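You operate a simulated robot arm through the tools that you are given. There is no shell and no other tool.

The job below is to be done with a simulated two-armed robot. You get a single attempt, and the scene is never put back.

TASK
Wash the grime off the dirty plate with the white pad.
Fine: wet it in the water tub; pad back, lid shut. What is to be rubbed or washed off counts as gone when no trace of it is left.

The check looks at the end state, three seconds after you hand in, the way a careful person would. Anything else that was tipped, shoved, dropped, spilled or broken makes it a failure. Lids that push on must go on centred and level and be pressed home; caps that screw on are set level and turned clockwise until they are tight.

THE ROBOT
Two 7-joint arms with fingered hands on one trunk that stands fixed in place. Base frame: the origin is at the foot of the trunk, x ahead of it, y to its left, z up; the work surface is at about z = 800. Readings come in mm, rad, newtons and seconds.
The left shoulder is at [80, 198, 1415], the right one opposite. With the tool pointing down near the work surface each hand reaches from about 100 to 720 mm from the base axis, measured 20 degrees to its own side. Payload 4 kg a hand.
The TCP of each hand is the grasp point between the finger pads, 26 mm short of the fingertips. In the tool frame z runs along the fingers and y along their closing line. The gripper opens to 132 mm; its body begins 73 mm behind the TCP. The gripper is a hand of 4 fingers: y runs from the thumb to the fingers, the wrist lies at [0, 0, -239] in the tool frame, and closing takes about 1.5 s.
Orientation is that of the tool frame in the base frame, as a unit quaternion [x, y, z, w]. With the fingers straight down and closing along the base's y, the tool's x points along the base's -x, its y along +y and its z along -z.

THE INTERFACE
- The arms move only by the tool send_rows. It takes "left_moves", "right_moves" or both (then of equal length, played together; a hand with none holds still); each is a list of rows, each an object of numbers (a shift or turn left out is 0, a gripper value left out holds the last): "dx", "dy", "dz": the shift along the base's x, y, z in mm; "ax", "ay", "az": the turn, a rotation vector about the base's x, y, z in degrees. In form: [{"dx": .., "dy": .., "dz": .., "ax": .., "ay": .., "az": ..}, ...]. A call has 1 to 20 rows; each row shifts and turns the commanded pose from where the row before left it. "left_hand" and "right_hand" are, for a hand that has rows, the opening, from 0 (shut) to 1 (fully open), set as the call begins (left out, the last holds). Each row takes 0.2 s and may step no farther than 50 mm and 0.15 rad from the row before; otherwise, or with a gripper value out of range, the whole call is refused. Where a pose cannot be reached the arm comes as near as it can. A force on the tool above 90 N (or 10 N above the force at the start of the call, whichever is more), or a blocked arm, ends the call early, and 0.2 s more pass. Each finger travels about 72 mm/s and halts on what it meets, pressing with about 25 N; the grip force reading is that of the motor and also rises with nothing between the fingers. The clock runs only during rows and for 0.2 s after the last one: add rows that do not move to give the fingers time. It gives the time, the measured TCP pose, the force on the tool (base axes), the opening and the grip force at its end, in the units of the frame above (readings bear some noise), with the torque about the TCP (base axes, N m) and any sound that the robot's microphone picked up.
- Cameras (640 x 400 px; columns grow to the right, rows downward): "scene" is now at [107.6, 4.8, 1573.9]; the picture's right is [0.04, -1.00, 0.00], its down [-0.74, -0.03, -0.67] and it looks along [0.67, 0.03, -0.74] (base axes); focal length 311 px, centre (320, 200). "left" rides on the left gripper at [-68, 2, -97] in its tool frame; the picture's right is [-0.03, -1.00, 0.00], its down [0.82, -0.02, -0.58] and it looks along [0.58, -0.01, 0.82] (tool axes); focal length 270 px, centre (320, 200). "right" rides on the right gripper at [68, 2, -97] in its tool frame; the picture's right is [-0.02, 1.00, 0.00], its down [-0.82, -0.02, -0.58] and it looks along [-0.58, -0.01, 0.82] (tool axes); focal length 270 px, centre (320, 200).
- capture(camera): a new picture of that camera. The clock stands still meanwhile.
- raise_lower(by): slides the trunk up (or, below 0, down) by that many mm; the arms and the scene camera ride with it, the base frame stays. It gives what a move gives, with no picture.
- move_fingers(finger1, finger2, finger3, thumb_bend, hand): sets how far each is bent, from 0 (flat) to 1 (curled in); at 0.3 the hand is open as for a grip, at 0.7 the pads meet at the TCP. One left out holds its place. A second passes; each finger stops where it meets its share of the squeeze, and holds until it gets a number again. A gripper value or a shape takes the hand back. It gives what a move gives, with no picture; readings hold the bend of each and the force on the fingers (four entries, about 0 where the hand has none), thumb and palm.
- hand_shape(shape, hand): the hand has 4 fingers and takes this shape, open, in about a second: jaw (thumb against the fingers, like two jaws); tri (thumb and two fingers); tip (a fingertip pinch); poke (one finger out to press); point (the index stretched); flat (the hand flat); cup (the hand cupped); fist (a fist). The gripper value then closes the fingers along that shape, each until it touches; the sizes above hold for jaw. It gives what a move gives, with no picture.
- head_to(pan, tilt): turns the head with the scene camera to pan (to the left, within 1.501 rad either way) and tilt (down, from -0.506 to 1.204), counted from straight ahead of the robot. It gives what a move gives.
- point_at(camera, pixels): for up to 12 pixels [column, row] of the newest picture of that camera ("zoom" is the newest enlarged one), the place [x, y, z] in the base frame of the surface seen there, good to about 2 mm. The clock stands still meanwhile.
- close_up(camera, box): a new picture of the part [left, top, right, bottom] of that camera's present view, enlarged. The clock stands still meanwhile.
- close_job(): hands the job in; it is judged then, once.

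Unless the task says otherwise, let go and move clear before handing in.

The tools are called after "Call:" as a command line: name --argument value ..., lists and objects as JSON in quotes. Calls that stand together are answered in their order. send_rows: Moves the arms, as the interface text tells. Its arguments: {"type":"object","properties":{"left_moves":{"type":"array","items":{"type":"object","properties":{"dx":{"type":"number"},"dy":{"type":"number"},"dz":{"type":"number"},"ax":{"type":"number"},"ay":{"type":"number"},"az":{"type":"number"}}}},"left_hand":{"type":"number"},"right_moves":{"type":"array","items":{"type":"object","properties":{"dx":{"type":"number"},"dy":{"type":"number"},"dz":{"type":"number"},"ax":{"type":"number"},"ay":{"type":"number"},"az":{"type":"number"}}}},"right_hand":{"type":"number"}},"required":[]} The other tools are called the same way: raise_lower (by) moves the trunk up or down; hand_shape (shape, hand) gives the hand a shape; move_fingers (finger1, finger2, finger3, thumb_bend, hand) moves the fingers one by one; head_to (pan, tilt) turns the head that bears the scene camera; capture (camera) takes a picture; point_at (camera, pixels) gives the place of the surface under pixels of a picture; close_up (camera, box) takes an enlarged picture of a part of a camera's view; close_job () hands the job in.

At the start:

```text
time_s: 0.0
left_tool_pos: [495.9, 320.9, 1030.4]
left_tcp_rot: [0.001, 1.0, 0.001, 0.0]
left_wrist_force: [0.3, 0.2, 0.3]
left_moment: [-0.01, 0.0, 0.0]
left_grip_width: 132.0
left_gripper_force: 0.1
left_shape: jaw
left_bend: [0.3, 0.3, 0.3, 0.3]
left_finger forces: [0.0, 0.0, 0.1, 0.0, 0.0, 0.0]
right_tool_pos: [615.9, -153.0, 1030.4]
right_tcp_rot: [0.001, 1.0, 0.0, 0.0]
right_wrist_force: [0.1, -0.1, -0.2]
right_moment: [-0.05, 0.01, -0.01]
right_grip_width: 132.1
right_gripper_force: 0.0
right_shape: jaw
right_bend: [0.3, 0.3, 0.3, 0.3]
right_finger forces: [0.1, 0.0, 0.1, 0.0, 0.1, 0.0]
trunk travel left (down, up): [-725.0, 115.0]
head pan, tilt (commanded): [0.038, 0.838]
```

scene: 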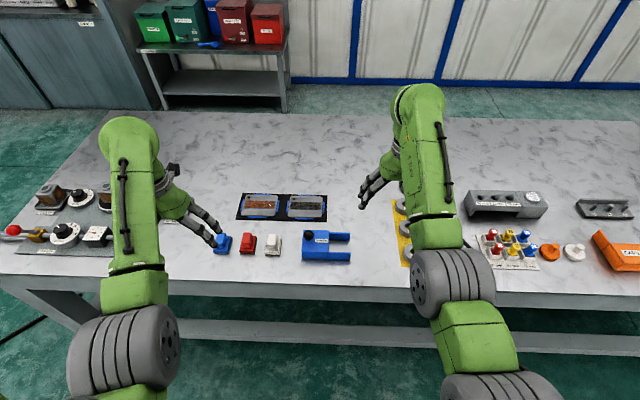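
right: 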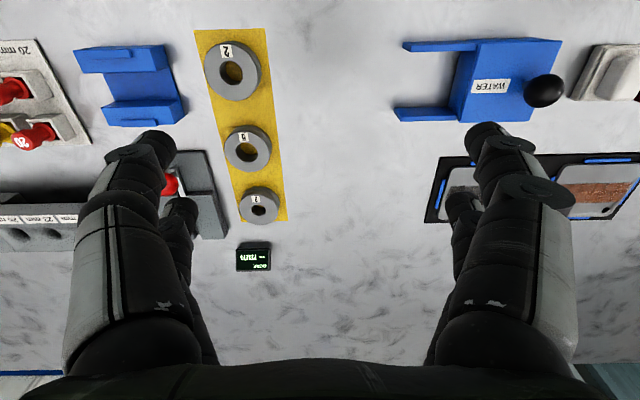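
left: 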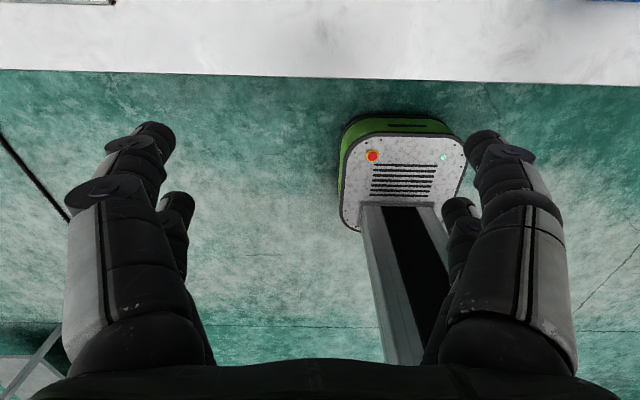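

The scene shows plates at about (260-305, 205), coloured pads at (222-272, 243) and a blue WATER tub at (325, 245). I'll zoom in on these before moving.

Call:
close_up --camera "scene" --box '[200, 180, 360, 280]'

Call:
capture --camera "right"

```text
4.00 times, centred on (280, 230) of scene
```

zoom: 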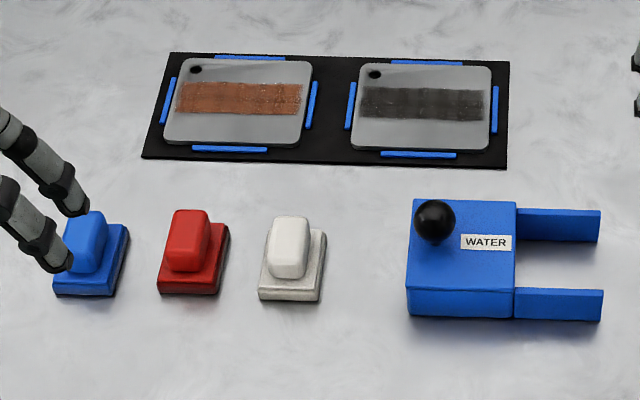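

```text
taken
```

right: 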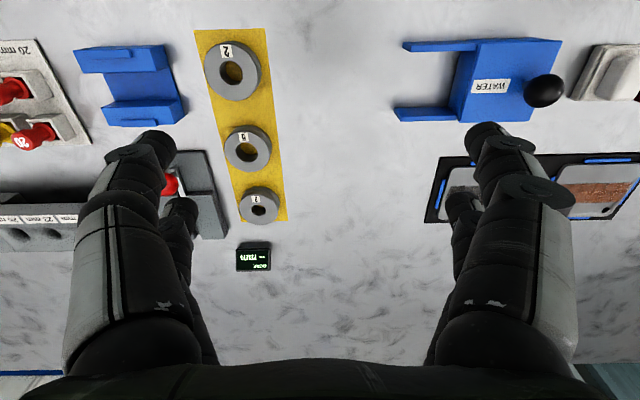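

The zoom shows a plate with a brown band at (240, 98), a plate with a black band at (422, 102), three pads on holders and a tub with a lid, black knob and two rails toward -y. I'll measure these points and look closer.

Call:
point_at --camera "zoom" --pixels '[[195, 70], [304, 146], [375, 74], [488, 149], [365, 103], [480, 103], [420, 88], [420, 120], [434, 220], [290, 245], [205, 240], [330, 160]]'

Call:
point_at --camera "scene" --pixels '[[330, 240], [305, 234], [326, 234], [305, 256], [327, 256], [340, 236], [345, 256], [315, 245], [325, 260], [270, 248], [274, 254], [268, 253]]'

Call:
close_up --camera "scene" --box '[230, 185, 340, 225]'

```text
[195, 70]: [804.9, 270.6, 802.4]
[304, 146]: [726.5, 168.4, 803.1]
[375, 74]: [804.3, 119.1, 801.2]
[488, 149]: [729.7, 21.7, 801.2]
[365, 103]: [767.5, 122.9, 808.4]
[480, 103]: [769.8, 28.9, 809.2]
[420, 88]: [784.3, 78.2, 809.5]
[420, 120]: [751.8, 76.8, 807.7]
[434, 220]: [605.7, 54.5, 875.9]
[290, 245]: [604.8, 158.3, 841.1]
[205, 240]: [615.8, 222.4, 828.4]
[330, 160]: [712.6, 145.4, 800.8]
```

```text
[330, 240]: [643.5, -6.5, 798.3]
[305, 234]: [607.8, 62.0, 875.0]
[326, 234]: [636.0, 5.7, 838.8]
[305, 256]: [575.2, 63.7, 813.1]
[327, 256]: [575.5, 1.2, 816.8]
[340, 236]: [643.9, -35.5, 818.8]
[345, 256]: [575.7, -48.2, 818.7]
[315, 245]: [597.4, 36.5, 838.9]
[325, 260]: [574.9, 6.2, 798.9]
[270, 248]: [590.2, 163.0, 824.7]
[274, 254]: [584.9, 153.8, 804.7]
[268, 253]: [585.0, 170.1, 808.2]
```

```text
5.82 times, centred on (285, 205) of scene
```

zoom: 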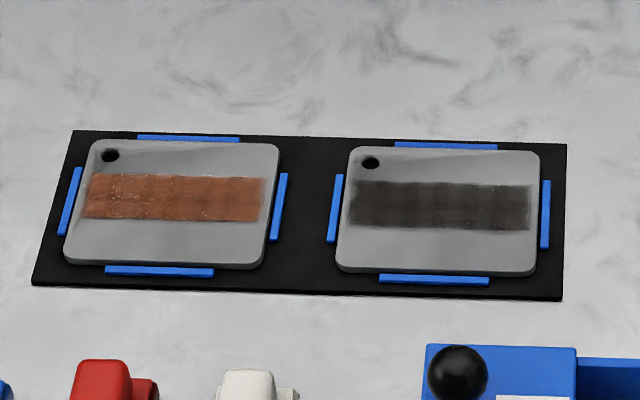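

The band on the right-hand plate at (440, 205) in the zoom is near-black grime, and the left-hand one is orange-brown like rust. I'll use the right wrist camera for a closer look at the tub, pads and plates, after moving the left hand aside.

Call:
send_rows --left_moves '[{"dy": 40}, {"dy": 40}, {"dy": 30}, {}, {}, {}]' --right_moves '[{"dx": -30, "dy": 35}, {"dx": -30, "dy": 35}, {"dx": -30, "dy": 35}, {"dx": -30, "dy": 35}, {"dx": -30, "dy": 35}, {"dx": -20, "dy": 35}]'

Call:
capture --camera "right"

Call:
capture --camera "scene"

```text
time_s: 1.4
left_tool_pos: [495.2, 431.9, 1031.2]
left_tcp_rot: [0.001, 1.0, 0.001, 0.0]
left_wrist_force: [-0.5, -0.1, 0.2]
left_moment: [0.0, -0.03, 0.01]
left_grip_width: 131.8
left_gripper_force: 0.0
left_shape: jaw
left_bend: [0.3, 0.3, 0.3, 0.3]
left_finger forces: [0.0, 0.1, 0.0, 0.0, 0.0, 0.1]
right_tool_pos: [445.0, 59.3, 1029.8]
right_tcp_rot: [0.001, 1.0, 0.001, 0.0]
right_wrist_force: [0.5, -0.2, 0.6]
right_moment: [-0.01, 0.0, 0.0]
right_grip_width: 131.7
right_gripper_force: 0.1
right_shape: jaw
right_bend: [0.3, 0.3, 0.3, 0.3]
right_finger forces: [0.0, 0.0, 0.0, 0.0, 0.0, 0.1]
trunk travel left (down, up): [-725.0, 115.0]
head pan, tilt (commanded): [0.038, 0.838]
```

```text
taken
```

right: 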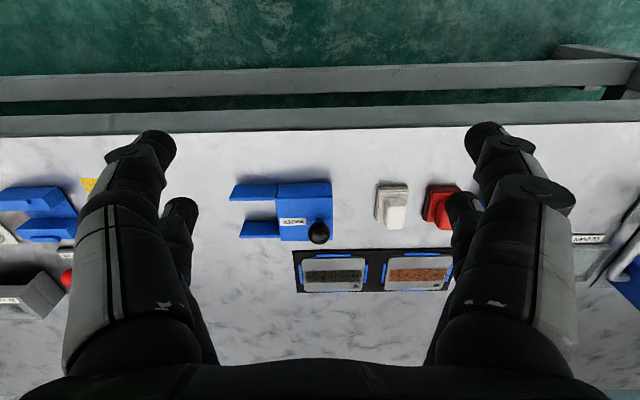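

```text
taken
```

scene: 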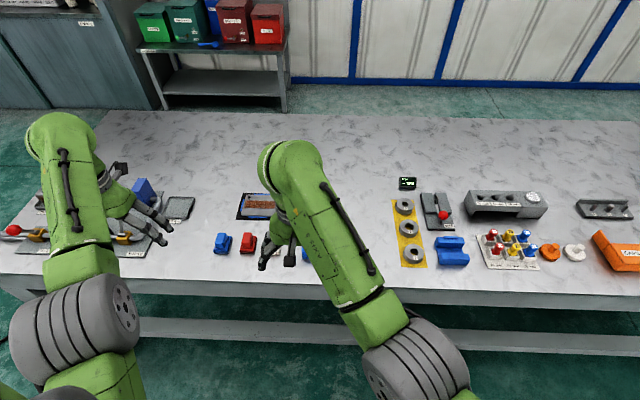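

Call:
close_up --camera "right" --box '[220, 170, 340, 245]'

Call:
close_up --camera "right" --box '[360, 170, 480, 245]'

Call:
close_up --camera "right" --box '[290, 235, 450, 300]'

```text
5.33 times, centred on (280, 208) of right
```

zoom: 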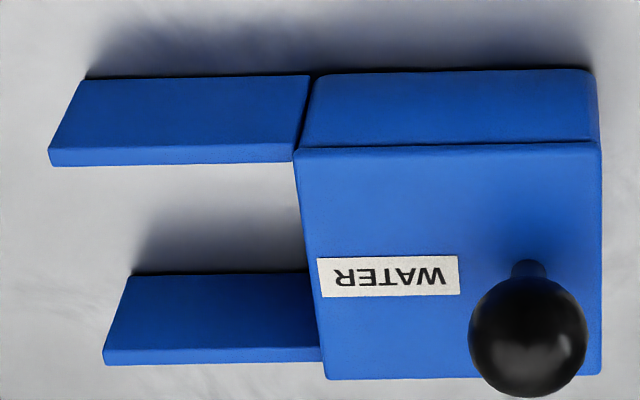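

```text
5.33 times, centred on (420, 208) of right
```

zoom: 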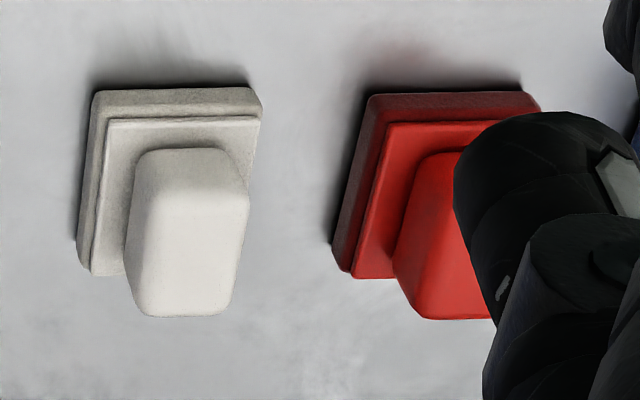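

```text
4.00 times, centred on (370, 268) of right
```

zoom: 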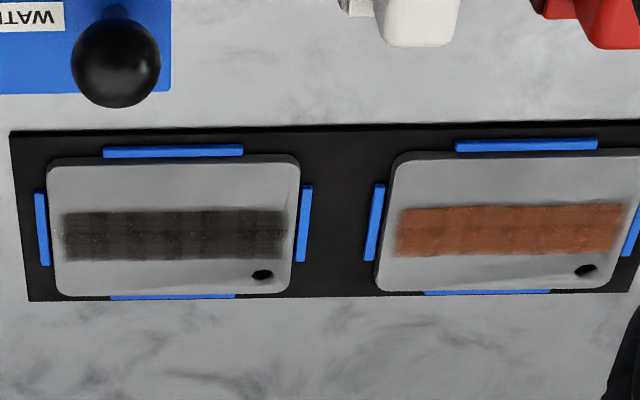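

The pads are a foam base with a handle and no holder, and the tub has a flat lid whose side walls run on toward -y as rails. I'll measure the tub, knob and rails first.

Call:
close_up --camera "right" --box '[220, 170, 340, 245]'

Call:
point_at --camera "zoom" --pixels '[[305, 155], [590, 150], [335, 370], [590, 365], [530, 285], [530, 340], [200, 155], [60, 155], [110, 356], [250, 354], [450, 100], [570, 200]]'

Call:
point_at --camera "zoom" --pixels '[[480, 340], [580, 340], [530, 390], [525, 270], [180, 90], [180, 140], [220, 290], [220, 340], [450, 140], [450, 150], [290, 330], [450, 75]]'

```text
5.33 times, centred on (280, 208) of right
```

zoom: 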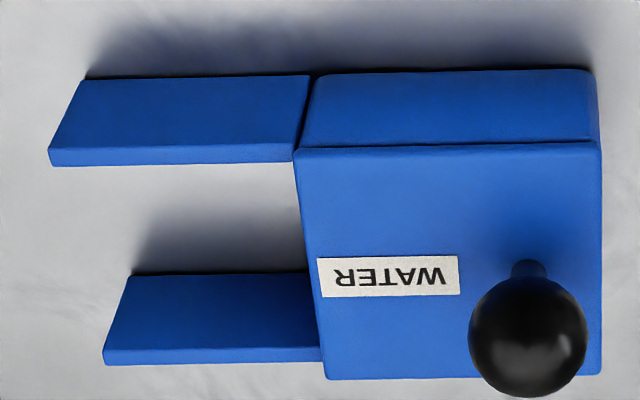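

```text
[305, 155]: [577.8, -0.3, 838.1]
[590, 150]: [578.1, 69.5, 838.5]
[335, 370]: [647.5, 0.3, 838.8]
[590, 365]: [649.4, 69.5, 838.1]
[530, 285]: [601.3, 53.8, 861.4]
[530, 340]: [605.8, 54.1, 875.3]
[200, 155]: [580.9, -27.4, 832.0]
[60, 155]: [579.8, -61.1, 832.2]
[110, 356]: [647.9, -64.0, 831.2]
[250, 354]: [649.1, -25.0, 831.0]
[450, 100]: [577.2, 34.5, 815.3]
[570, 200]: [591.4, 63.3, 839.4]
```

```text
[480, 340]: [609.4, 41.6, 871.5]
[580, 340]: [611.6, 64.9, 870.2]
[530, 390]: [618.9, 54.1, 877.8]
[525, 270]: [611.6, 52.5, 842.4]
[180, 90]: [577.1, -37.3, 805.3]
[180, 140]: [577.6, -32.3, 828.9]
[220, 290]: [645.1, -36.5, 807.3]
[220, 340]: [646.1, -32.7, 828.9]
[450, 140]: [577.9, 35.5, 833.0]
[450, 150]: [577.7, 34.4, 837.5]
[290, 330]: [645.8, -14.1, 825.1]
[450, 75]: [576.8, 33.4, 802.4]
```

The lid spans x 577-650, y 0-70 with its top at z 838.5, rail tops are at z 832, and the ball knob is centred near (613, 54, 866). Next I'll measure the white pad.

Call:
close_up --camera "right" --box '[360, 175, 424, 240]'

Call:
point_at --camera "right" --pixels '[[380, 190], [405, 190], [378, 215], [395, 192], [390, 225], [395, 210], [386, 220], [403, 215], [396, 226], [392, 201], [404, 201], [395, 201]]'

```text
6.15 times, centred on (392, 208) of right
```

zoom: 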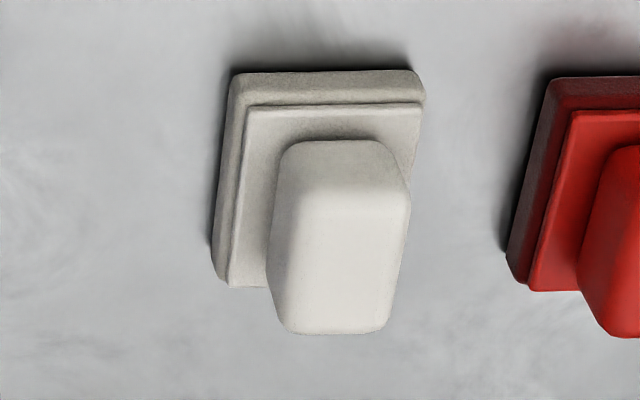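

```text
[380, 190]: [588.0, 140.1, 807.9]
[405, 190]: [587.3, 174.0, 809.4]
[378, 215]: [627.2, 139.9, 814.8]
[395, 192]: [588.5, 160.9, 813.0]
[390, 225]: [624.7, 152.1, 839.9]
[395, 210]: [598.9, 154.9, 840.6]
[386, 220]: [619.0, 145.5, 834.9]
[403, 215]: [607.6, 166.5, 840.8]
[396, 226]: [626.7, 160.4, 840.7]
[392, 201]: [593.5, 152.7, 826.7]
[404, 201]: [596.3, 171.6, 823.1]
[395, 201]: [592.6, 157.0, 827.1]
```

The white pad is clear in the zoom: foam base, backing plate and handle with its top near z 841. I'll measure its edges.

Call:
point_at --camera "zoom" --pixels '[[240, 85], [410, 85], [222, 265], [235, 275], [250, 120], [410, 120], [300, 230], [395, 230], [340, 220], [340, 325], [300, 320], [375, 320]]'

Call:
point_at --camera "zoom" --pixels '[[340, 160], [340, 145], [280, 250], [272, 250], [404, 180], [345, 200], [260, 100], [330, 78], [330, 95], [330, 125], [237, 200], [228, 200]]'

```text
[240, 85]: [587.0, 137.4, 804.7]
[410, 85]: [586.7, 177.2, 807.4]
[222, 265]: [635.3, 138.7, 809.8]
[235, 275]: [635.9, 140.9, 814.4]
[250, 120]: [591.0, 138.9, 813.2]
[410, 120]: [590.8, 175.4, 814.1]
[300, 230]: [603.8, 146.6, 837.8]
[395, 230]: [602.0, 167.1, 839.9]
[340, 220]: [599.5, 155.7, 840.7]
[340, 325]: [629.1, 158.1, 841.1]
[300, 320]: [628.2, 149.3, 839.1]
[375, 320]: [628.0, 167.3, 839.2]
```

```text
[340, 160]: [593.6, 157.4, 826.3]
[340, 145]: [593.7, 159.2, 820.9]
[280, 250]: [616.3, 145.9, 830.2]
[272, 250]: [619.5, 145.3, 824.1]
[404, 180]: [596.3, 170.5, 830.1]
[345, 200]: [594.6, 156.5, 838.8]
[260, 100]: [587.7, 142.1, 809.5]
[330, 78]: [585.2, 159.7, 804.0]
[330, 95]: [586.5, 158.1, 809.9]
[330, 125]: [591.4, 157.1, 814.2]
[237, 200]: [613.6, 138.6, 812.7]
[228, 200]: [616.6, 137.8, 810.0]
```

The white pad sits at x 586-638, y 137-178, with a handle 38 x 26 mm centred at about (612, 158) and top z 841; that is the spot it must go back to. I'll now bring the right hand, half open, above the lid knob at (613, 54).

Call:
send_rows --right_moves '[{"dx": 42}, {"dx": 42}, {"dx": 42}, {"dx": 42, "dy": -4}, {"dz": -30}, {"dz": -30}, {}, {}]' --right_hand 0.5

Call:
capture --camera "right"

Call:
capture --camera "scene"

```text
time_s: 3.2
left_tool_pos: [494.5, 430.2, 1031.5]
left_tcp_rot: [0.001, 1.0, 0.001, 0.001]
left_wrist_force: [-0.8, 0.2, 0.1]
left_moment: [-0.02, 0.0, 0.01]
left_grip_width: 131.9
left_gripper_force: 0.1
left_shape: jaw
left_bend: [0.3, 0.3, 0.3, 0.3]
left_finger forces: [0.1, 0.0, 0.0, 0.0, 0.0, 0.1]
right_tool_pos: [614.4, 54.9, 971.2]
right_tcp_rot: [0.0, 1.0, 0.0, 0.001]
right_wrist_force: [-0.5, -0.1, 0.2]
right_moment: [0.02, 0.02, 0.0]
right_grip_width: 66.3
right_gripper_force: 0.0
right_shape: jaw
right_bend: [0.73, 0.73, 0.73, 0.7]
right_finger forces: [0.0, 0.1, 0.0, 0.1, 0.0, 0.0]
trunk travel left (down, up): [-725.0, 115.0]
head pan, tilt (commanded): [0.038, 0.838]
```

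```text
taken
```

right: 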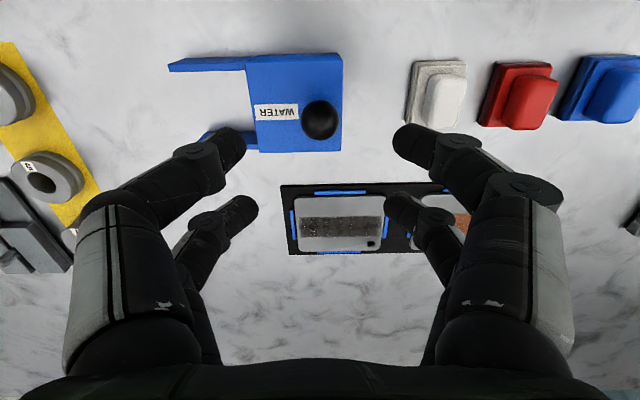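

```text
taken
```

scene: 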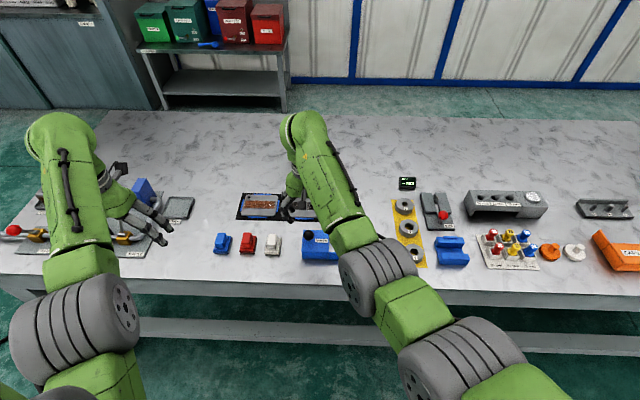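

The half-open fingers straddle the knob at (320, 118). I'll measure fingertip positions to learn the true geometry before descending.

Call:
point_at --camera "right" --pixels '[[403, 140], [393, 200], [238, 140], [250, 207], [320, 110], [408, 155], [232, 160], [420, 145], [225, 145], [440, 150], [205, 150], [320, 60]]'

Call:
close_up --camera "right" --box '[160, 40, 480, 240]'

```text
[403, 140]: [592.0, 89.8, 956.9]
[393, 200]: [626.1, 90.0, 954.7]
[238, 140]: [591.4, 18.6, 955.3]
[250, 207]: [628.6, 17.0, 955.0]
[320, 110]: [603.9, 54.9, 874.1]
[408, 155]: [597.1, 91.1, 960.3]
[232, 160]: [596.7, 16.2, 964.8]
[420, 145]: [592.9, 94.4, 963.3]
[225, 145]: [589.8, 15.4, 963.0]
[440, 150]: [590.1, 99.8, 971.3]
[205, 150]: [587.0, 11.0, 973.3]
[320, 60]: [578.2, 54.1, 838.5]
```

```text
2.00 times, centred on (320, 140) of right
```

zoom: 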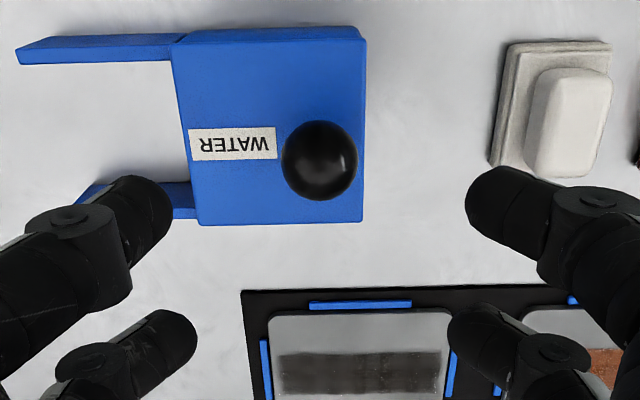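

The fingers come in two pairs about 34 mm apart around x 614, centred in y at about 54, which matches the knob. I'll descend so the TCP sits just above the ball centre (z about 873) with fingertips clear of the lid.

Call:
send_rows --right_moves '[{"dz": -30}, {"dz": -30}, {"dz": -20}, {"dz": -12}, {"dz": -6}, {}, {}]'

Call:
capture --camera "right"

```text
time_s: 4.8
left_tool_pos: [494.8, 430.5, 1029.6]
left_tcp_rot: [0.0, 1.0, 0.0, 0.001]
left_wrist_force: [-1.2, -0.2, 0.4]
left_moment: [-0.02, 0.0, -0.02]
left_grip_width: 132.1
left_gripper_force: 0.0
left_shape: jaw
left_bend: [0.3, 0.3, 0.3, 0.3]
left_finger forces: [0.0, 0.0, 0.0, 0.1, 0.0, 0.0]
right_tool_pos: [613.2, 54.3, 872.9]
right_tcp_rot: [0.001, 1.0, 0.0, -0.001]
right_wrist_force: [0.8, -0.3, -0.1]
right_moment: [-0.01, 0.01, 0.01]
right_grip_width: 66.7
right_gripper_force: 0.1
right_shape: jaw
right_bend: [0.73, 0.73, 0.73, 0.7]
right_finger forces: [0.0, 0.0, 0.0, 0.0, 0.0, 0.0]
trunk travel left (down, up): [-725.0, 115.0]
head pan, tilt (commanded): [0.038, 0.838]
```

```text
taken
```

right: 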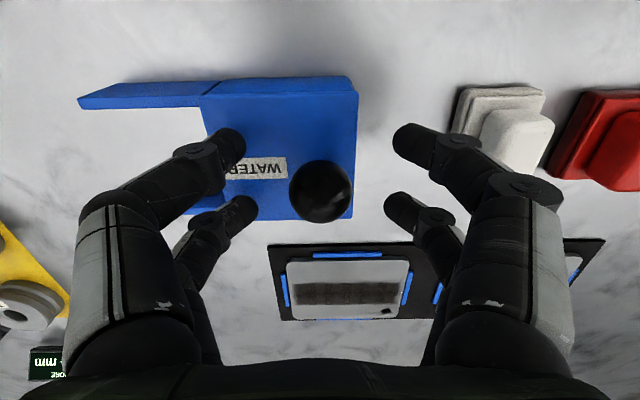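

The hand is centred on the knob at (322, 190) with no contact force. I'll close the fingers on it.

Call:
send_rows --right_moves '[{}, {}, {}, {}, {}, {}]' --right_hand 0.0

Call:
capture --camera "right"

```text
time_s: 6.2
left_tool_pos: [496.6, 429.6, 1030.4]
left_tcp_rot: [0.0, 1.0, 0.001, -0.001]
left_wrist_force: [0.4, -0.2, 0.3]
left_moment: [-0.02, 0.01, 0.01]
left_grip_width: 132.1
left_gripper_force: 0.0
left_shape: jaw
left_bend: [0.3, 0.3, 0.3, 0.3]
left_finger forces: [0.0, 0.1, 0.0, 0.0, 0.0, 0.1]
right_tool_pos: [613.9, 53.2, 871.4]
right_tcp_rot: [0.0, 1.0, 0.0, -0.001]
right_wrist_force: [3.6, -1.4, -3.1]
right_moment: [-0.01, 0.01, -0.03]
right_grip_width: 0.0
right_gripper_force: 24.7
right_shape: jaw
right_bend: [0.61, 0.7, 0.7, 0.7]
right_finger forces: [0.0, 0.0, 0.0, 0.0, 0.0, 0.1]
trunk travel left (down, up): [-725.0, 115.0]
head pan, tilt (commanded): [0.038, 0.838]
```

```text
taken
```

right: 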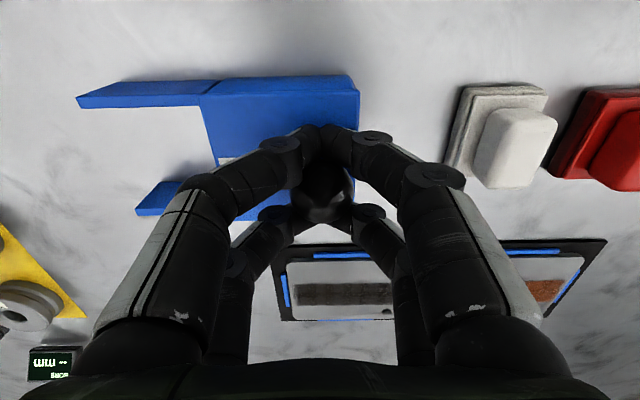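

The fingers report width 0 with only about 5 N on the wrist, so the ball seems caged between the front and rear finger pairs. I'll zoom in to see the contact.

Call:
close_up --camera "right" --box '[200, 60, 440, 260]'

Call:
close_up --camera "scene" --box '[240, 170, 380, 280]'

```text
2.00 times, centred on (320, 160) of right
```

zoom: 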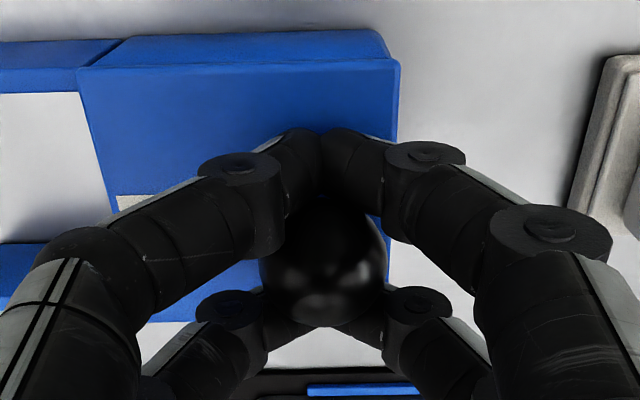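

```text
3.64 times, centred on (310, 225) of scene
```

zoom: 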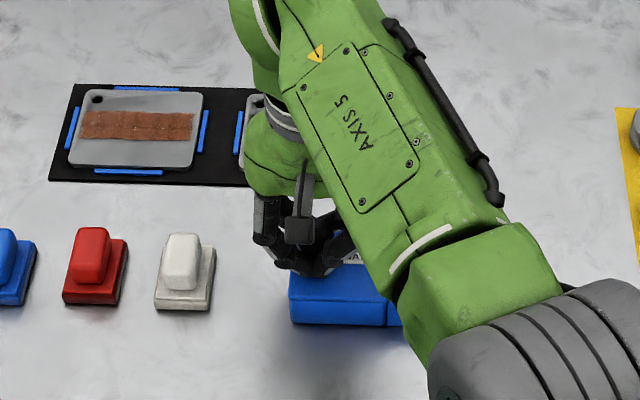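

The ball is nicely caged by the four fingers. I'll slide it 15 mm toward -y gently and check the force.

Call:
send_rows --right_moves '[{"dy": -5}, {"dy": -5}, {"dy": -5}, {}]'

Call:
capture --camera "right"

```text
time_s: 7.2
left_tool_pos: [496.9, 430.3, 1029.6]
left_tcp_rot: [0.001, 1.0, 0.001, 0.0]
left_wrist_force: [0.4, 0.3, 0.2]
left_moment: [0.01, 0.04, 0.01]
left_grip_width: 132.0
left_gripper_force: 0.0
left_shape: jaw
left_bend: [0.3, 0.3, 0.3, 0.3]
left_finger forces: [0.0, 0.1, 0.0, 0.0, 0.0, 0.0]
right_tool_pos: [614.4, 38.2, 872.3]
right_tcp_rot: [0.0, 1.0, 0.0, -0.001]
right_wrist_force: [2.7, -0.3, -3.6]
right_moment: [0.01, 0.03, 0.04]
right_grip_width: 0.0
right_gripper_force: 25.1
right_shape: jaw
right_bend: [0.61, 0.7, 0.7, 0.7]
right_finger forces: [0.0, 0.0, 0.0, 0.1, 0.0, 0.1]
trunk travel left (down, up): [-725.0, 115.0]
head pan, tilt (commanded): [0.038, 0.838]
```

```text
taken
```

right: 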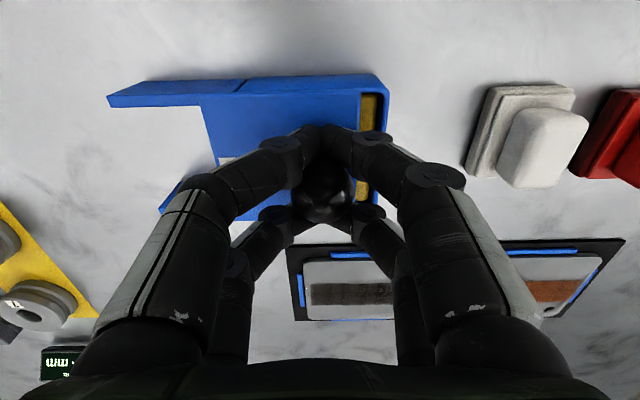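

The lid is sliding and the tub interior shows at (370, 110), with no resistance. I'll continue another 47 mm.

Call:
send_rows --right_moves '[{"dy": -8}, {"dy": -8}, {"dy": -8}, {"dy": -8}, {"dy": -8}, {"dy": -7}, {}, {}]'

Call:
capture --camera "right"

```text
time_s: 9.0
left_tool_pos: [496.5, 430.6, 1030.9]
left_tcp_rot: [0.001, 1.0, 0.0, 0.0]
left_wrist_force: [0.4, 0.3, 0.1]
left_moment: [-0.03, 0.02, 0.0]
left_grip_width: 132.3
left_gripper_force: 0.0
left_shape: jaw
left_bend: [0.3, 0.3, 0.3, 0.3]
left_finger forces: [0.0, 0.0, 0.0, 0.0, 0.1, 0.0]
right_tool_pos: [615.0, -9.6, 872.8]
right_tcp_rot: [0.002, 1.0, 0.0, 0.0]
right_wrist_force: [4.3, -0.5, -3.4]
right_moment: [-0.01, -0.02, -0.02]
right_grip_width: 0.1
right_gripper_force: 25.4
right_shape: jaw
right_bend: [0.61, 0.7, 0.7, 0.7]
right_finger forces: [0.1, 0.0, 0.0, 0.0, 0.0, 0.0]
trunk travel left (down, up): [-725.0, 115.0]
head pan, tilt (commanded): [0.038, 0.838]
```

```text
taken
```

right: 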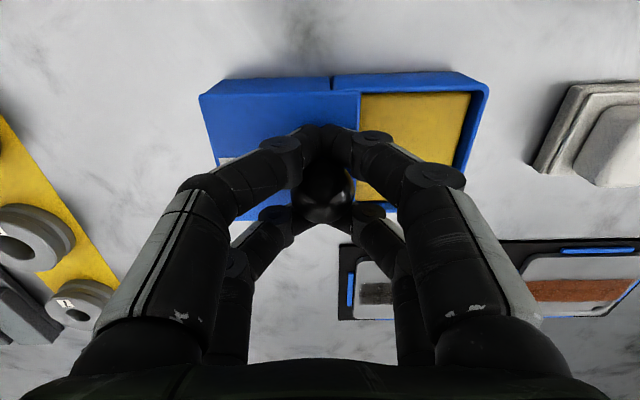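

The tub is open and its inside shows a yellow surface at (415, 140). I'll measure that surface and the opening edges.

Call:
point_at --camera "right" --pixels '[[370, 100], [460, 100], [415, 120], [440, 150], [375, 185], [480, 90], [420, 80], [362, 130], [470, 130], [455, 165], [350, 100], [380, 97]]'

Call:
close_up --camera "right" --box '[320, 60, 500, 220]'

```text
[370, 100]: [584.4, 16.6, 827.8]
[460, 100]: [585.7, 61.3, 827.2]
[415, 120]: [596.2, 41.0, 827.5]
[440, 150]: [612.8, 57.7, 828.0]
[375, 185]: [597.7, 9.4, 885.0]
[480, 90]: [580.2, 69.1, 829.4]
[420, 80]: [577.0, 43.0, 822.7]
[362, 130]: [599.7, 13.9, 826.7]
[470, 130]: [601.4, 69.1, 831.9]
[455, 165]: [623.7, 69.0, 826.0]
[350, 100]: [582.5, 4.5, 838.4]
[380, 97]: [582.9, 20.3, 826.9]
```

```text
2.50 times, centred on (410, 140) of right
```

zoom: 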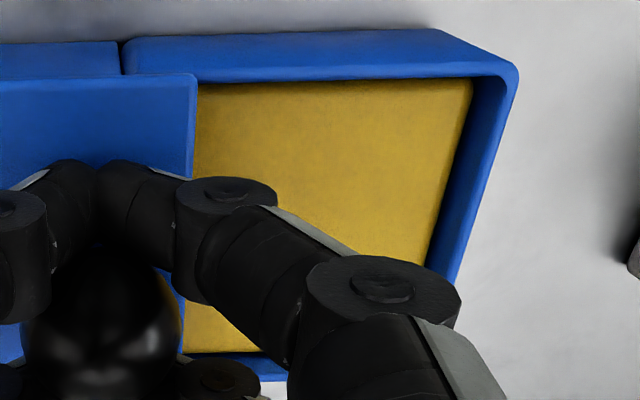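

The yellow surface is a wet sponge at z about 827.5, only 4-5 mm below the rim, with an opening of x 583-645, y 9-64. I'll let go of the knob and lift the right hand straight up.

Call:
send_rows --right_moves '[{}, {}, {}, {}, {}, {}]' --right_hand 0.5

Call:
capture --camera "right"

```text
time_s: 10.4
left_tool_pos: [494.6, 430.3, 1031.6]
left_tcp_rot: [0.001, 1.0, 0.0, 0.001]
left_wrist_force: [-0.4, -0.5, 0.1]
left_moment: [-0.01, 0.0, 0.01]
left_grip_width: 131.9
left_gripper_force: 0.0
left_shape: jaw
left_bend: [0.3, 0.3, 0.3, 0.3]
left_finger forces: [0.1, 0.0, 0.0, 0.0, 0.0, 0.0]
right_tool_pos: [613.2, -9.2, 872.9]
right_tcp_rot: [0.001, 1.0, 0.0, -0.001]
right_wrist_force: [0.8, -0.2, 0.4]
right_moment: [-0.01, 0.02, 0.0]
right_grip_width: 65.5
right_gripper_force: 0.2
right_shape: jaw
right_bend: [0.73, 0.73, 0.73, 0.7]
right_finger forces: [0.1, 0.0, 0.0, 0.0, 0.0, 0.1]
trunk travel left (down, up): [-725.0, 115.0]
head pan, tilt (commanded): [0.038, 0.838]
```

```text
taken
```

right: 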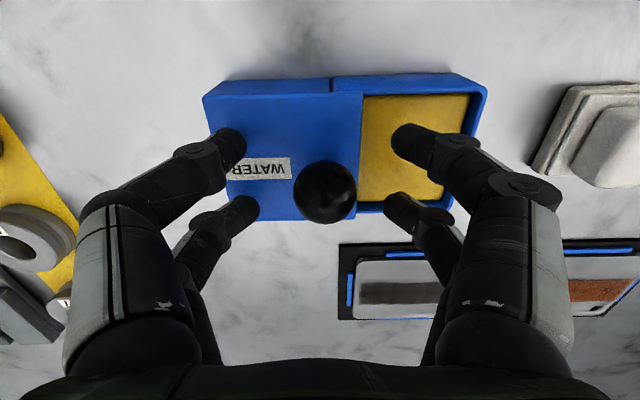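

The knob is released and the lid sits still on the rails. I'll lift the right hand clear and back, and raise the left hand, so the trunk can be lowered for reach.

Call:
send_rows --right_moves '[{"dz": 30}, {"dz": 40}, {"dz": 40}, {"dx": -15, "dy": -25, "dz": 30}, {"dx": -15, "dy": -25, "dz": 30}, {"dx": -15, "dy": -25, "dz": 30}, {"dx": -15, "dy": -25, "dz": 30}, {"dx": -20, "dy": -25, "dz": 30}, {"dx": -20, "dy": -25, "dz": 30}, {"dx": -20, "dy": -25, "dz": 30}, {"dx": -20, "dy": -20, "dz": 20}, {}]' --left_moves '[{"dz": 25}, {"dz": 25}, {"dz": 25}, {"dz": 25}, {"dz": 25}, {"dz": 25}, {"dz": 25}, {"dz": 25}, {"dz": 20}, {}, {}, {}]'

Call:
capture --camera "scene"

```text
time_s: 13.0
left_tool_pos: [536.3, 452.5, 1162.9]
left_tcp_rot: [0.001, 1.0, 0.002, 0.002]
left_wrist_force: [-0.2, 0.2, 0.3]
left_moment: [0.03, -0.01, 0.0]
left_grip_width: 132.1
left_gripper_force: 0.1
left_shape: jaw
left_bend: [0.3, 0.3, 0.3, 0.3]
left_finger forces: [0.0, 0.0, 0.1, 0.1, 0.0, 0.1]
left hand out of reach, approached as far as the arm can: row 4, 5, 6, 7, 8, 9
right_tool_pos: [565.6, -164.8, 1140.5]
right_tcp_rot: [0.002, 1.0, 0.0, 0.001]
right_wrist_force: [-0.2, -0.4, -0.5]
right_moment: [-0.02, 0.01, 0.0]
right_grip_width: 65.7
right_gripper_force: 0.0
right_shape: jaw
right_bend: [0.73, 0.73, 0.73, 0.7]
right_finger forces: [0.1, 0.0, 0.1, 0.1, 0.1, 0.0]
right hand out of reach, approached as far as the arm can: row 8, 9, 10, 11
trunk travel left (down, up): [-725.0, 115.0]
head pan, tilt (commanded): [0.038, 0.838]
```

```text
taken
```

scene: 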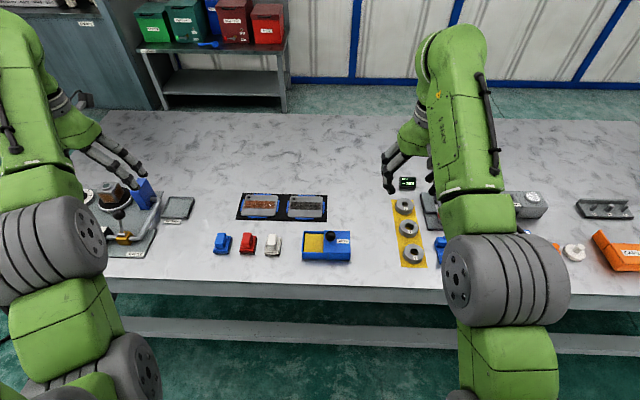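

Both arms hit their inner limits while rising (left at [536, 452, 1163], right at [566, -165, 1140]), but that is enough. I'll check what the commanded pose is with a small move before going on.

Call:
send_rows --left_moves '[{"dy": -30, "dz": -20}, {}, {}]' --right_moves '[{"dz": -20}, {}, {}]'

```text
time_s: 13.8
left_tool_pos: [536.5, 423.3, 1140.5]
left_tcp_rot: [0.001, 1.0, 0.0, 0.001]
left_wrist_force: [0.1, -0.4, 0.5]
left_moment: [-0.03, 0.02, 0.0]
left_grip_width: 131.9
left_gripper_force: 0.1
left_shape: jaw
left_bend: [0.3, 0.3, 0.3, 0.3]
left_finger forces: [0.0, 0.0, 0.1, 0.0, 0.1, 0.0]
right_tool_pos: [566.2, -164.4, 1120.2]
right_tcp_rot: [0.0, 1.0, 0.0, 0.0]
right_wrist_force: [0.3, -0.5, 0.9]
right_moment: [-0.01, 0.0, 0.0]
right_grip_width: 65.6
right_gripper_force: 0.1
right_shape: jaw
right_bend: [0.73, 0.73, 0.73, 0.7]
right_finger forces: [0.0, 0.0, 0.0, 0.0, 0.0, 0.0]
trunk travel left (down, up): [-725.0, 115.0]
head pan, tilt (commanded): [0.038, 0.838]
```

The commanded pose snaps to the actual one, good. I'll move the left hand toward the pads, staying high.

Call:
send_rows --left_moves '[{"dx": 8, "dy": -38, "dz": -5}, {"dx": 8, "dy": -38, "dz": -5}, {"dx": 8, "dy": -38, "dz": -5}, {"dx": 8, "dy": -38, "dz": -5}, {"dx": 8, "dy": -38, "dz": -5}, {"dx": 8, "dy": -35, "dz": -5}, {}]'

Call:
raise_lower --by -100

Call:
capture --camera "scene"

```text
time_s: 15.4
left_tool_pos: [582.7, 196.1, 1112.2]
left_tcp_rot: [0.001, 1.0, 0.001, 0.001]
left_wrist_force: [0.3, 0.4, 0.0]
left_moment: [0.01, -0.02, 0.04]
left_grip_width: 132.1
left_gripper_force: 0.1
left_shape: jaw
left_bend: [0.3, 0.3, 0.3, 0.3]
left_finger forces: [0.1, 0.0, 0.0, 0.0, 0.0, 0.0]
right_tool_pos: [566.0, -164.6, 1120.2]
right_tcp_rot: [0.0, 1.0, 0.0, 0.001]
right_wrist_force: [0.4, 0.0, 0.1]
right_moment: [0.03, -0.03, -0.02]
right_grip_width: 65.6
right_gripper_force: 0.2
right_shape: jaw
right_bend: [0.73, 0.73, 0.73, 0.7]
right_finger forces: [0.1, 0.1, 0.0, 0.0, 0.1, 0.0]
trunk travel left (down, up): [-725.0, 115.0]
head pan, tilt (commanded): [0.038, 0.838]
```

```text
time_s: 16.7
left_tool_pos: [583.5, 196.7, 1012.6]
left_tcp_rot: [0.001, 1.0, 0.0, 0.0]
left_wrist_force: [-1.3, 0.0, 0.0]
left_moment: [-0.01, 0.0, 0.0]
left_grip_width: 131.8
left_gripper_force: 0.1
left_shape: jaw
left_bend: [0.3, 0.3, 0.3, 0.3]
left_finger forces: [0.0, 0.1, 0.0, 0.0, 0.1, 0.1]
right_tool_pos: [566.5, -165.9, 1019.8]
right_tcp_rot: [0.002, 1.0, 0.0, 0.0]
right_wrist_force: [0.3, -0.5, -0.6]
right_moment: [-0.02, 0.02, -0.02]
right_grip_width: 65.7
right_gripper_force: 0.1
right_shape: jaw
right_bend: [0.73, 0.73, 0.73, 0.7]
right_finger forces: [0.1, 0.0, 0.0, 0.1, 0.0, 0.1]
trunk travel left (down, up): [-625.0, 215.0]
head pan, tilt (commanded): [0.038, 0.838]
```

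```text
taken
```

scene: 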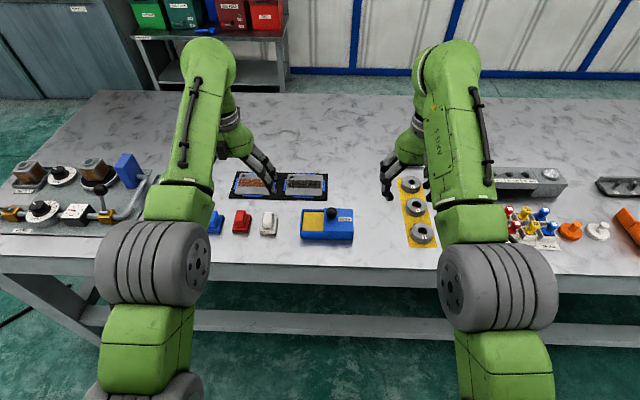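

Trunk is down 100 mm and both hands are clear. I'll check elbow heights and the table edge before lowering more.

Call:
point_at --camera "scene" --pixels '[[150, 240], [150, 290], [500, 250], [470, 320], [250, 260], [180, 215], [215, 120], [440, 215], [145, 340]]'

```text
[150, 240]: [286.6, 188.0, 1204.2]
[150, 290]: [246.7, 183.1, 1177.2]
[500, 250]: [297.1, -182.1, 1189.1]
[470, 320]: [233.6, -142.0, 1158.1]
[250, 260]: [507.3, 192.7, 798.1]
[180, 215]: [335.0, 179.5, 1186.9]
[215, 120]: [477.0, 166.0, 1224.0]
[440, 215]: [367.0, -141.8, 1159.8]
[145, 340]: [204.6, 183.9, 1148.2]
```

Elbows are around z 1200, far above the table, so I'll lower another 100 mm; fingertips will remain about 45 mm above the pads.

Call:
raise_lower --by -100

Call:
capture --camera "scene"

Call:
capture --camera "left"

```text
time_s: 18.1
left_tool_pos: [582.2, 196.2, 912.3]
left_tcp_rot: [0.001, 1.0, 0.001, 0.001]
left_wrist_force: [0.7, 0.4, -0.3]
left_moment: [0.01, 0.01, 0.0]
left_grip_width: 131.9
left_gripper_force: 0.0
left_shape: jaw
left_bend: [0.3, 0.3, 0.3, 0.3]
left_finger forces: [0.0, 0.0, 0.0, 0.1, 0.0, 0.0]
right_tool_pos: [565.4, -165.2, 918.7]
right_tcp_rot: [0.001, 1.0, 0.0, 0.0]
right_wrist_force: [-0.2, -0.3, 0.8]
right_moment: [0.01, 0.0, -0.02]
right_grip_width: 65.7
right_gripper_force: 0.1
right_shape: jaw
right_bend: [0.73, 0.73, 0.73, 0.7]
right_finger forces: [0.0, 0.0, 0.0, 0.0, 0.0, 0.0]
trunk travel left (down, up): [-525.0, 315.0]
head pan, tilt (commanded): [0.038, 0.838]
```

```text
taken
```

scene: 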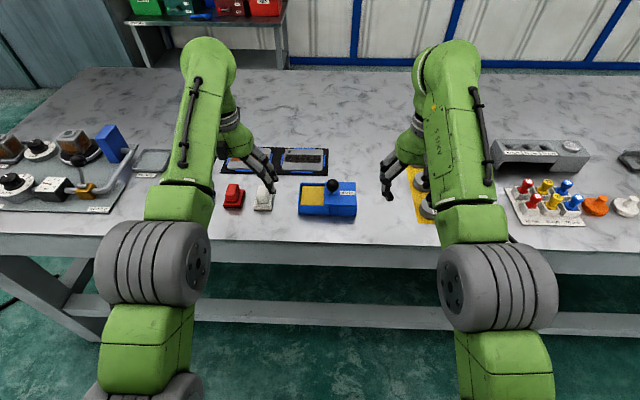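

```text
taken
```

left: 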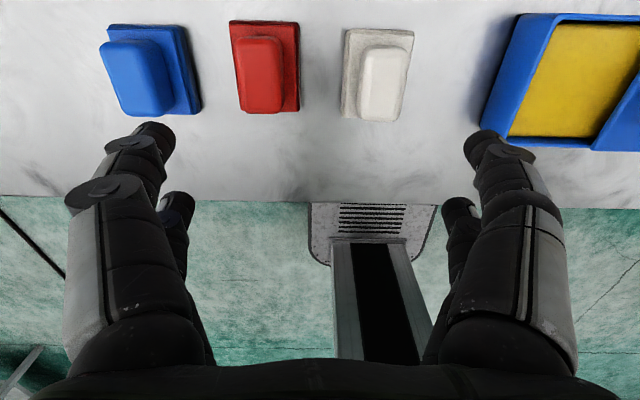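

The left camera now sees the white pad at (377, 75). I'll re-measure it from this side to fix the handle centre.

Call:
close_up --camera "left" --box '[320, 10, 440, 140]'

Call:
point_at --camera "left" --pixels '[[350, 34], [408, 34], [345, 110], [382, 60], [380, 48], [364, 70], [405, 70], [362, 115], [395, 115], [384, 90], [400, 55], [368, 55]]'

```text
3.08 times, centred on (380, 75) of left
```

zoom: 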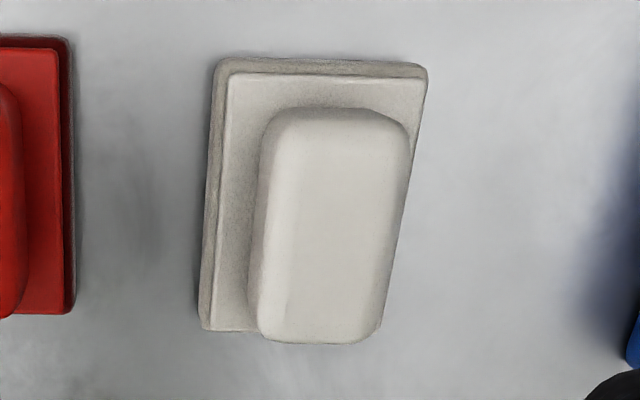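

```text
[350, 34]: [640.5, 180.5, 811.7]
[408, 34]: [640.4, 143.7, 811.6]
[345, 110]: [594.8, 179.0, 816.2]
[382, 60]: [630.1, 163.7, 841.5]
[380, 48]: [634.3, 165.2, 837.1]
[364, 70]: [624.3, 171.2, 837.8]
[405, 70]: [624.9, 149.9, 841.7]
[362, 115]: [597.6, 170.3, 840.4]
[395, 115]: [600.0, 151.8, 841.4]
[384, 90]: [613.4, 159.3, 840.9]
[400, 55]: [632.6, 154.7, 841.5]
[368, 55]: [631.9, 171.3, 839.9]
```

I'll take finer edge readings on this zoom.

Call:
point_at --camera "zoom" --pixels '[[218, 75], [424, 72], [206, 322], [268, 180], [408, 160], [252, 300], [384, 300], [330, 112], [330, 338], [320, 64], [416, 140], [212, 200]]'

```text
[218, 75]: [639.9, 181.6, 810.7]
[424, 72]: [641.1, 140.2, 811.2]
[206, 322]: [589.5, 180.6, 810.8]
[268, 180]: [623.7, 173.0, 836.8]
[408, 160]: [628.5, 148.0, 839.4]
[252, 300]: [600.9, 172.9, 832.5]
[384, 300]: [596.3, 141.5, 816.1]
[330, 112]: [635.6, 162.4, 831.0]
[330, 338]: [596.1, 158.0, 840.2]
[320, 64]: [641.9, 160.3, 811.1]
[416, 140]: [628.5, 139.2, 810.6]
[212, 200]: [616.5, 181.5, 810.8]
```

The pad footprint is x 586.5-642, y 138.5-181.5 (centre about 614, 159.5), handle about 42 x 27. Before gripping, I'll tilt the left hand 10 degrees forward, half-close it and test that it can reach over the black plate.

Call:
send_rows --left_moves '[{"ay": -5, "dz": 10}, {"ay": -5}, {"dx": 37, "dy": -18}, {"dx": 37, "dy": -18}, {"dx": 37, "dy": -18}, {"dx": 37, "dy": -18}, {"dx": 38, "dy": -18}, {"dz": -20}, {}, {"dy": -31}, {"dy": -31}, {}]' --left_hand 0.5

Call:
capture --camera "scene"

Call:
capture --camera "left"

```text
time_s: 20.7
left_tool_pos: [752.3, 50.9, 901.2]
left_tcp_rot: [0.002, 0.996, 0.001, 0.089]
left_wrist_force: [-0.3, -0.9, -0.1]
left_moment: [0.02, 0.01, 0.0]
left_grip_width: 65.9
left_gripper_force: 0.0
left_shape: jaw
left_bend: [0.73, 0.73, 0.73, 0.7]
left_finger forces: [0.0, 0.0, 0.0, 0.0, 0.0, 0.0]
left hand out of reach, approached as far as the arm can: row 7, 10
right_tool_pos: [566.5, -164.7, 920.6]
right_tcp_rot: [0.0, 1.0, 0.0, 0.0]
right_wrist_force: [0.3, 0.2, 0.0]
right_moment: [0.01, 0.02, -0.04]
right_grip_width: 65.8
right_gripper_force: 0.1
right_shape: jaw
right_bend: [0.73, 0.73, 0.73, 0.7]
right_finger forces: [0.0, 0.0, 0.1, 0.0, 0.1, 0.1]
trunk travel left (down, up): [-525.0, 315.0]
head pan, tilt (commanded): [0.038, 0.838]
```

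```text
taken
```

scene: 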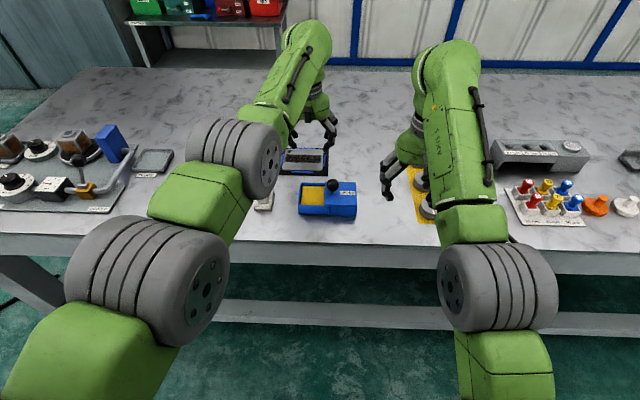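

```text
taken
```

left: 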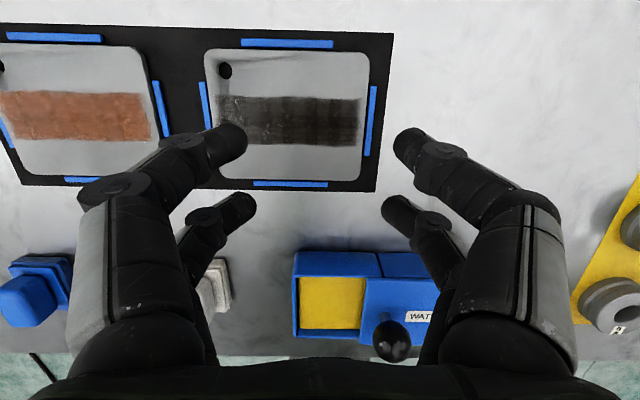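

The black plate reach fails at x 752 with a 10 degree tilt, so I need about 20 degrees. I'll test that tilt at the far corner of the planned wipe (761, 44).

Call:
send_rows --left_moves '[{"ay": -5}, {"ay": -5}, {"dx": 9, "dy": -7}, {"dz": -13}, {"dz": -12}, {}]'

Call:
capture --camera "left"

```text
time_s: 22.1
left_tool_pos: [763.2, 43.4, 875.5]
left_tcp_rot: [0.001, 0.985, 0.001, 0.174]
left_wrist_force: [-0.2, 0.1, 0.3]
left_moment: [0.0, -0.01, 0.02]
left_grip_width: 66.0
left_gripper_force: 0.0
left_shape: jaw
left_bend: [0.73, 0.73, 0.73, 0.7]
left_finger forces: [0.0, 0.0, 0.0, 0.1, 0.1, 0.0]
right_tool_pos: [565.5, -165.7, 919.6]
right_tcp_rot: [0.0, 1.0, 0.0, 0.0]
right_wrist_force: [0.4, -0.7, 0.3]
right_moment: [-0.03, 0.0, -0.02]
right_grip_width: 65.7
right_gripper_force: 0.1
right_shape: jaw
right_bend: [0.73, 0.73, 0.73, 0.7]
right_finger forces: [0.0, 0.0, 0.0, 0.1, 0.0, 0.0]
trunk travel left (down, up): [-525.0, 315.0]
head pan, tilt (commanded): [0.038, 0.838]
```

```text
taken
```

left: 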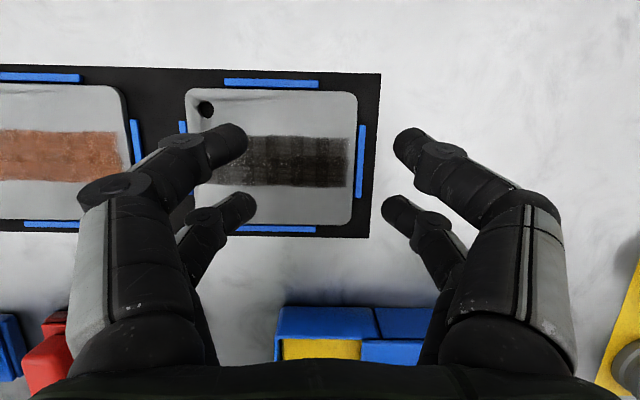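

The hand reached (763, 43, 875) at 20 degrees. From this view I'll measure the plate, band ends and blue fence heights.

Call:
point_at --camera "left" --pixels '[[349, 160], [347, 139], [346, 183], [250, 137], [255, 184], [270, 82], [360, 150], [270, 229], [356, 100], [350, 215], [300, 165], [375, 150]]'

Call:
close_up --camera "left" --box '[160, 60, 400, 250]'

```text
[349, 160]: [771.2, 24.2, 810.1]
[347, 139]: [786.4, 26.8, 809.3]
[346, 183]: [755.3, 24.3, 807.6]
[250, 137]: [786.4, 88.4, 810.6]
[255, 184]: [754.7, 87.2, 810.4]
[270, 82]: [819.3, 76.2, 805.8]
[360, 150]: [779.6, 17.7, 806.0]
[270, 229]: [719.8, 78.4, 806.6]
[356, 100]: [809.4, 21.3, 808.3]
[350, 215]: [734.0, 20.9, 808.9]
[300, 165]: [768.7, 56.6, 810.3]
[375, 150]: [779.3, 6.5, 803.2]
```

```text
2.11 times, centred on (280, 155) of left
```

zoom: 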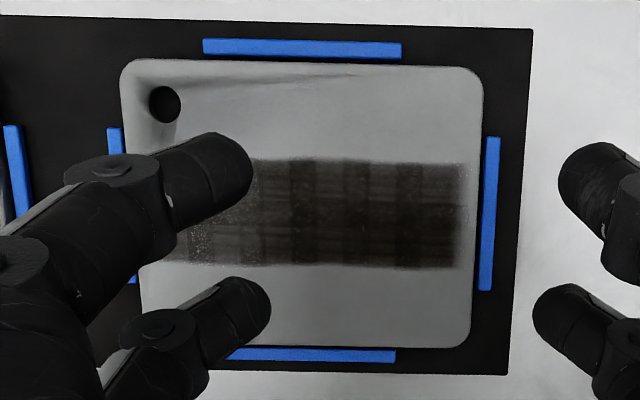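

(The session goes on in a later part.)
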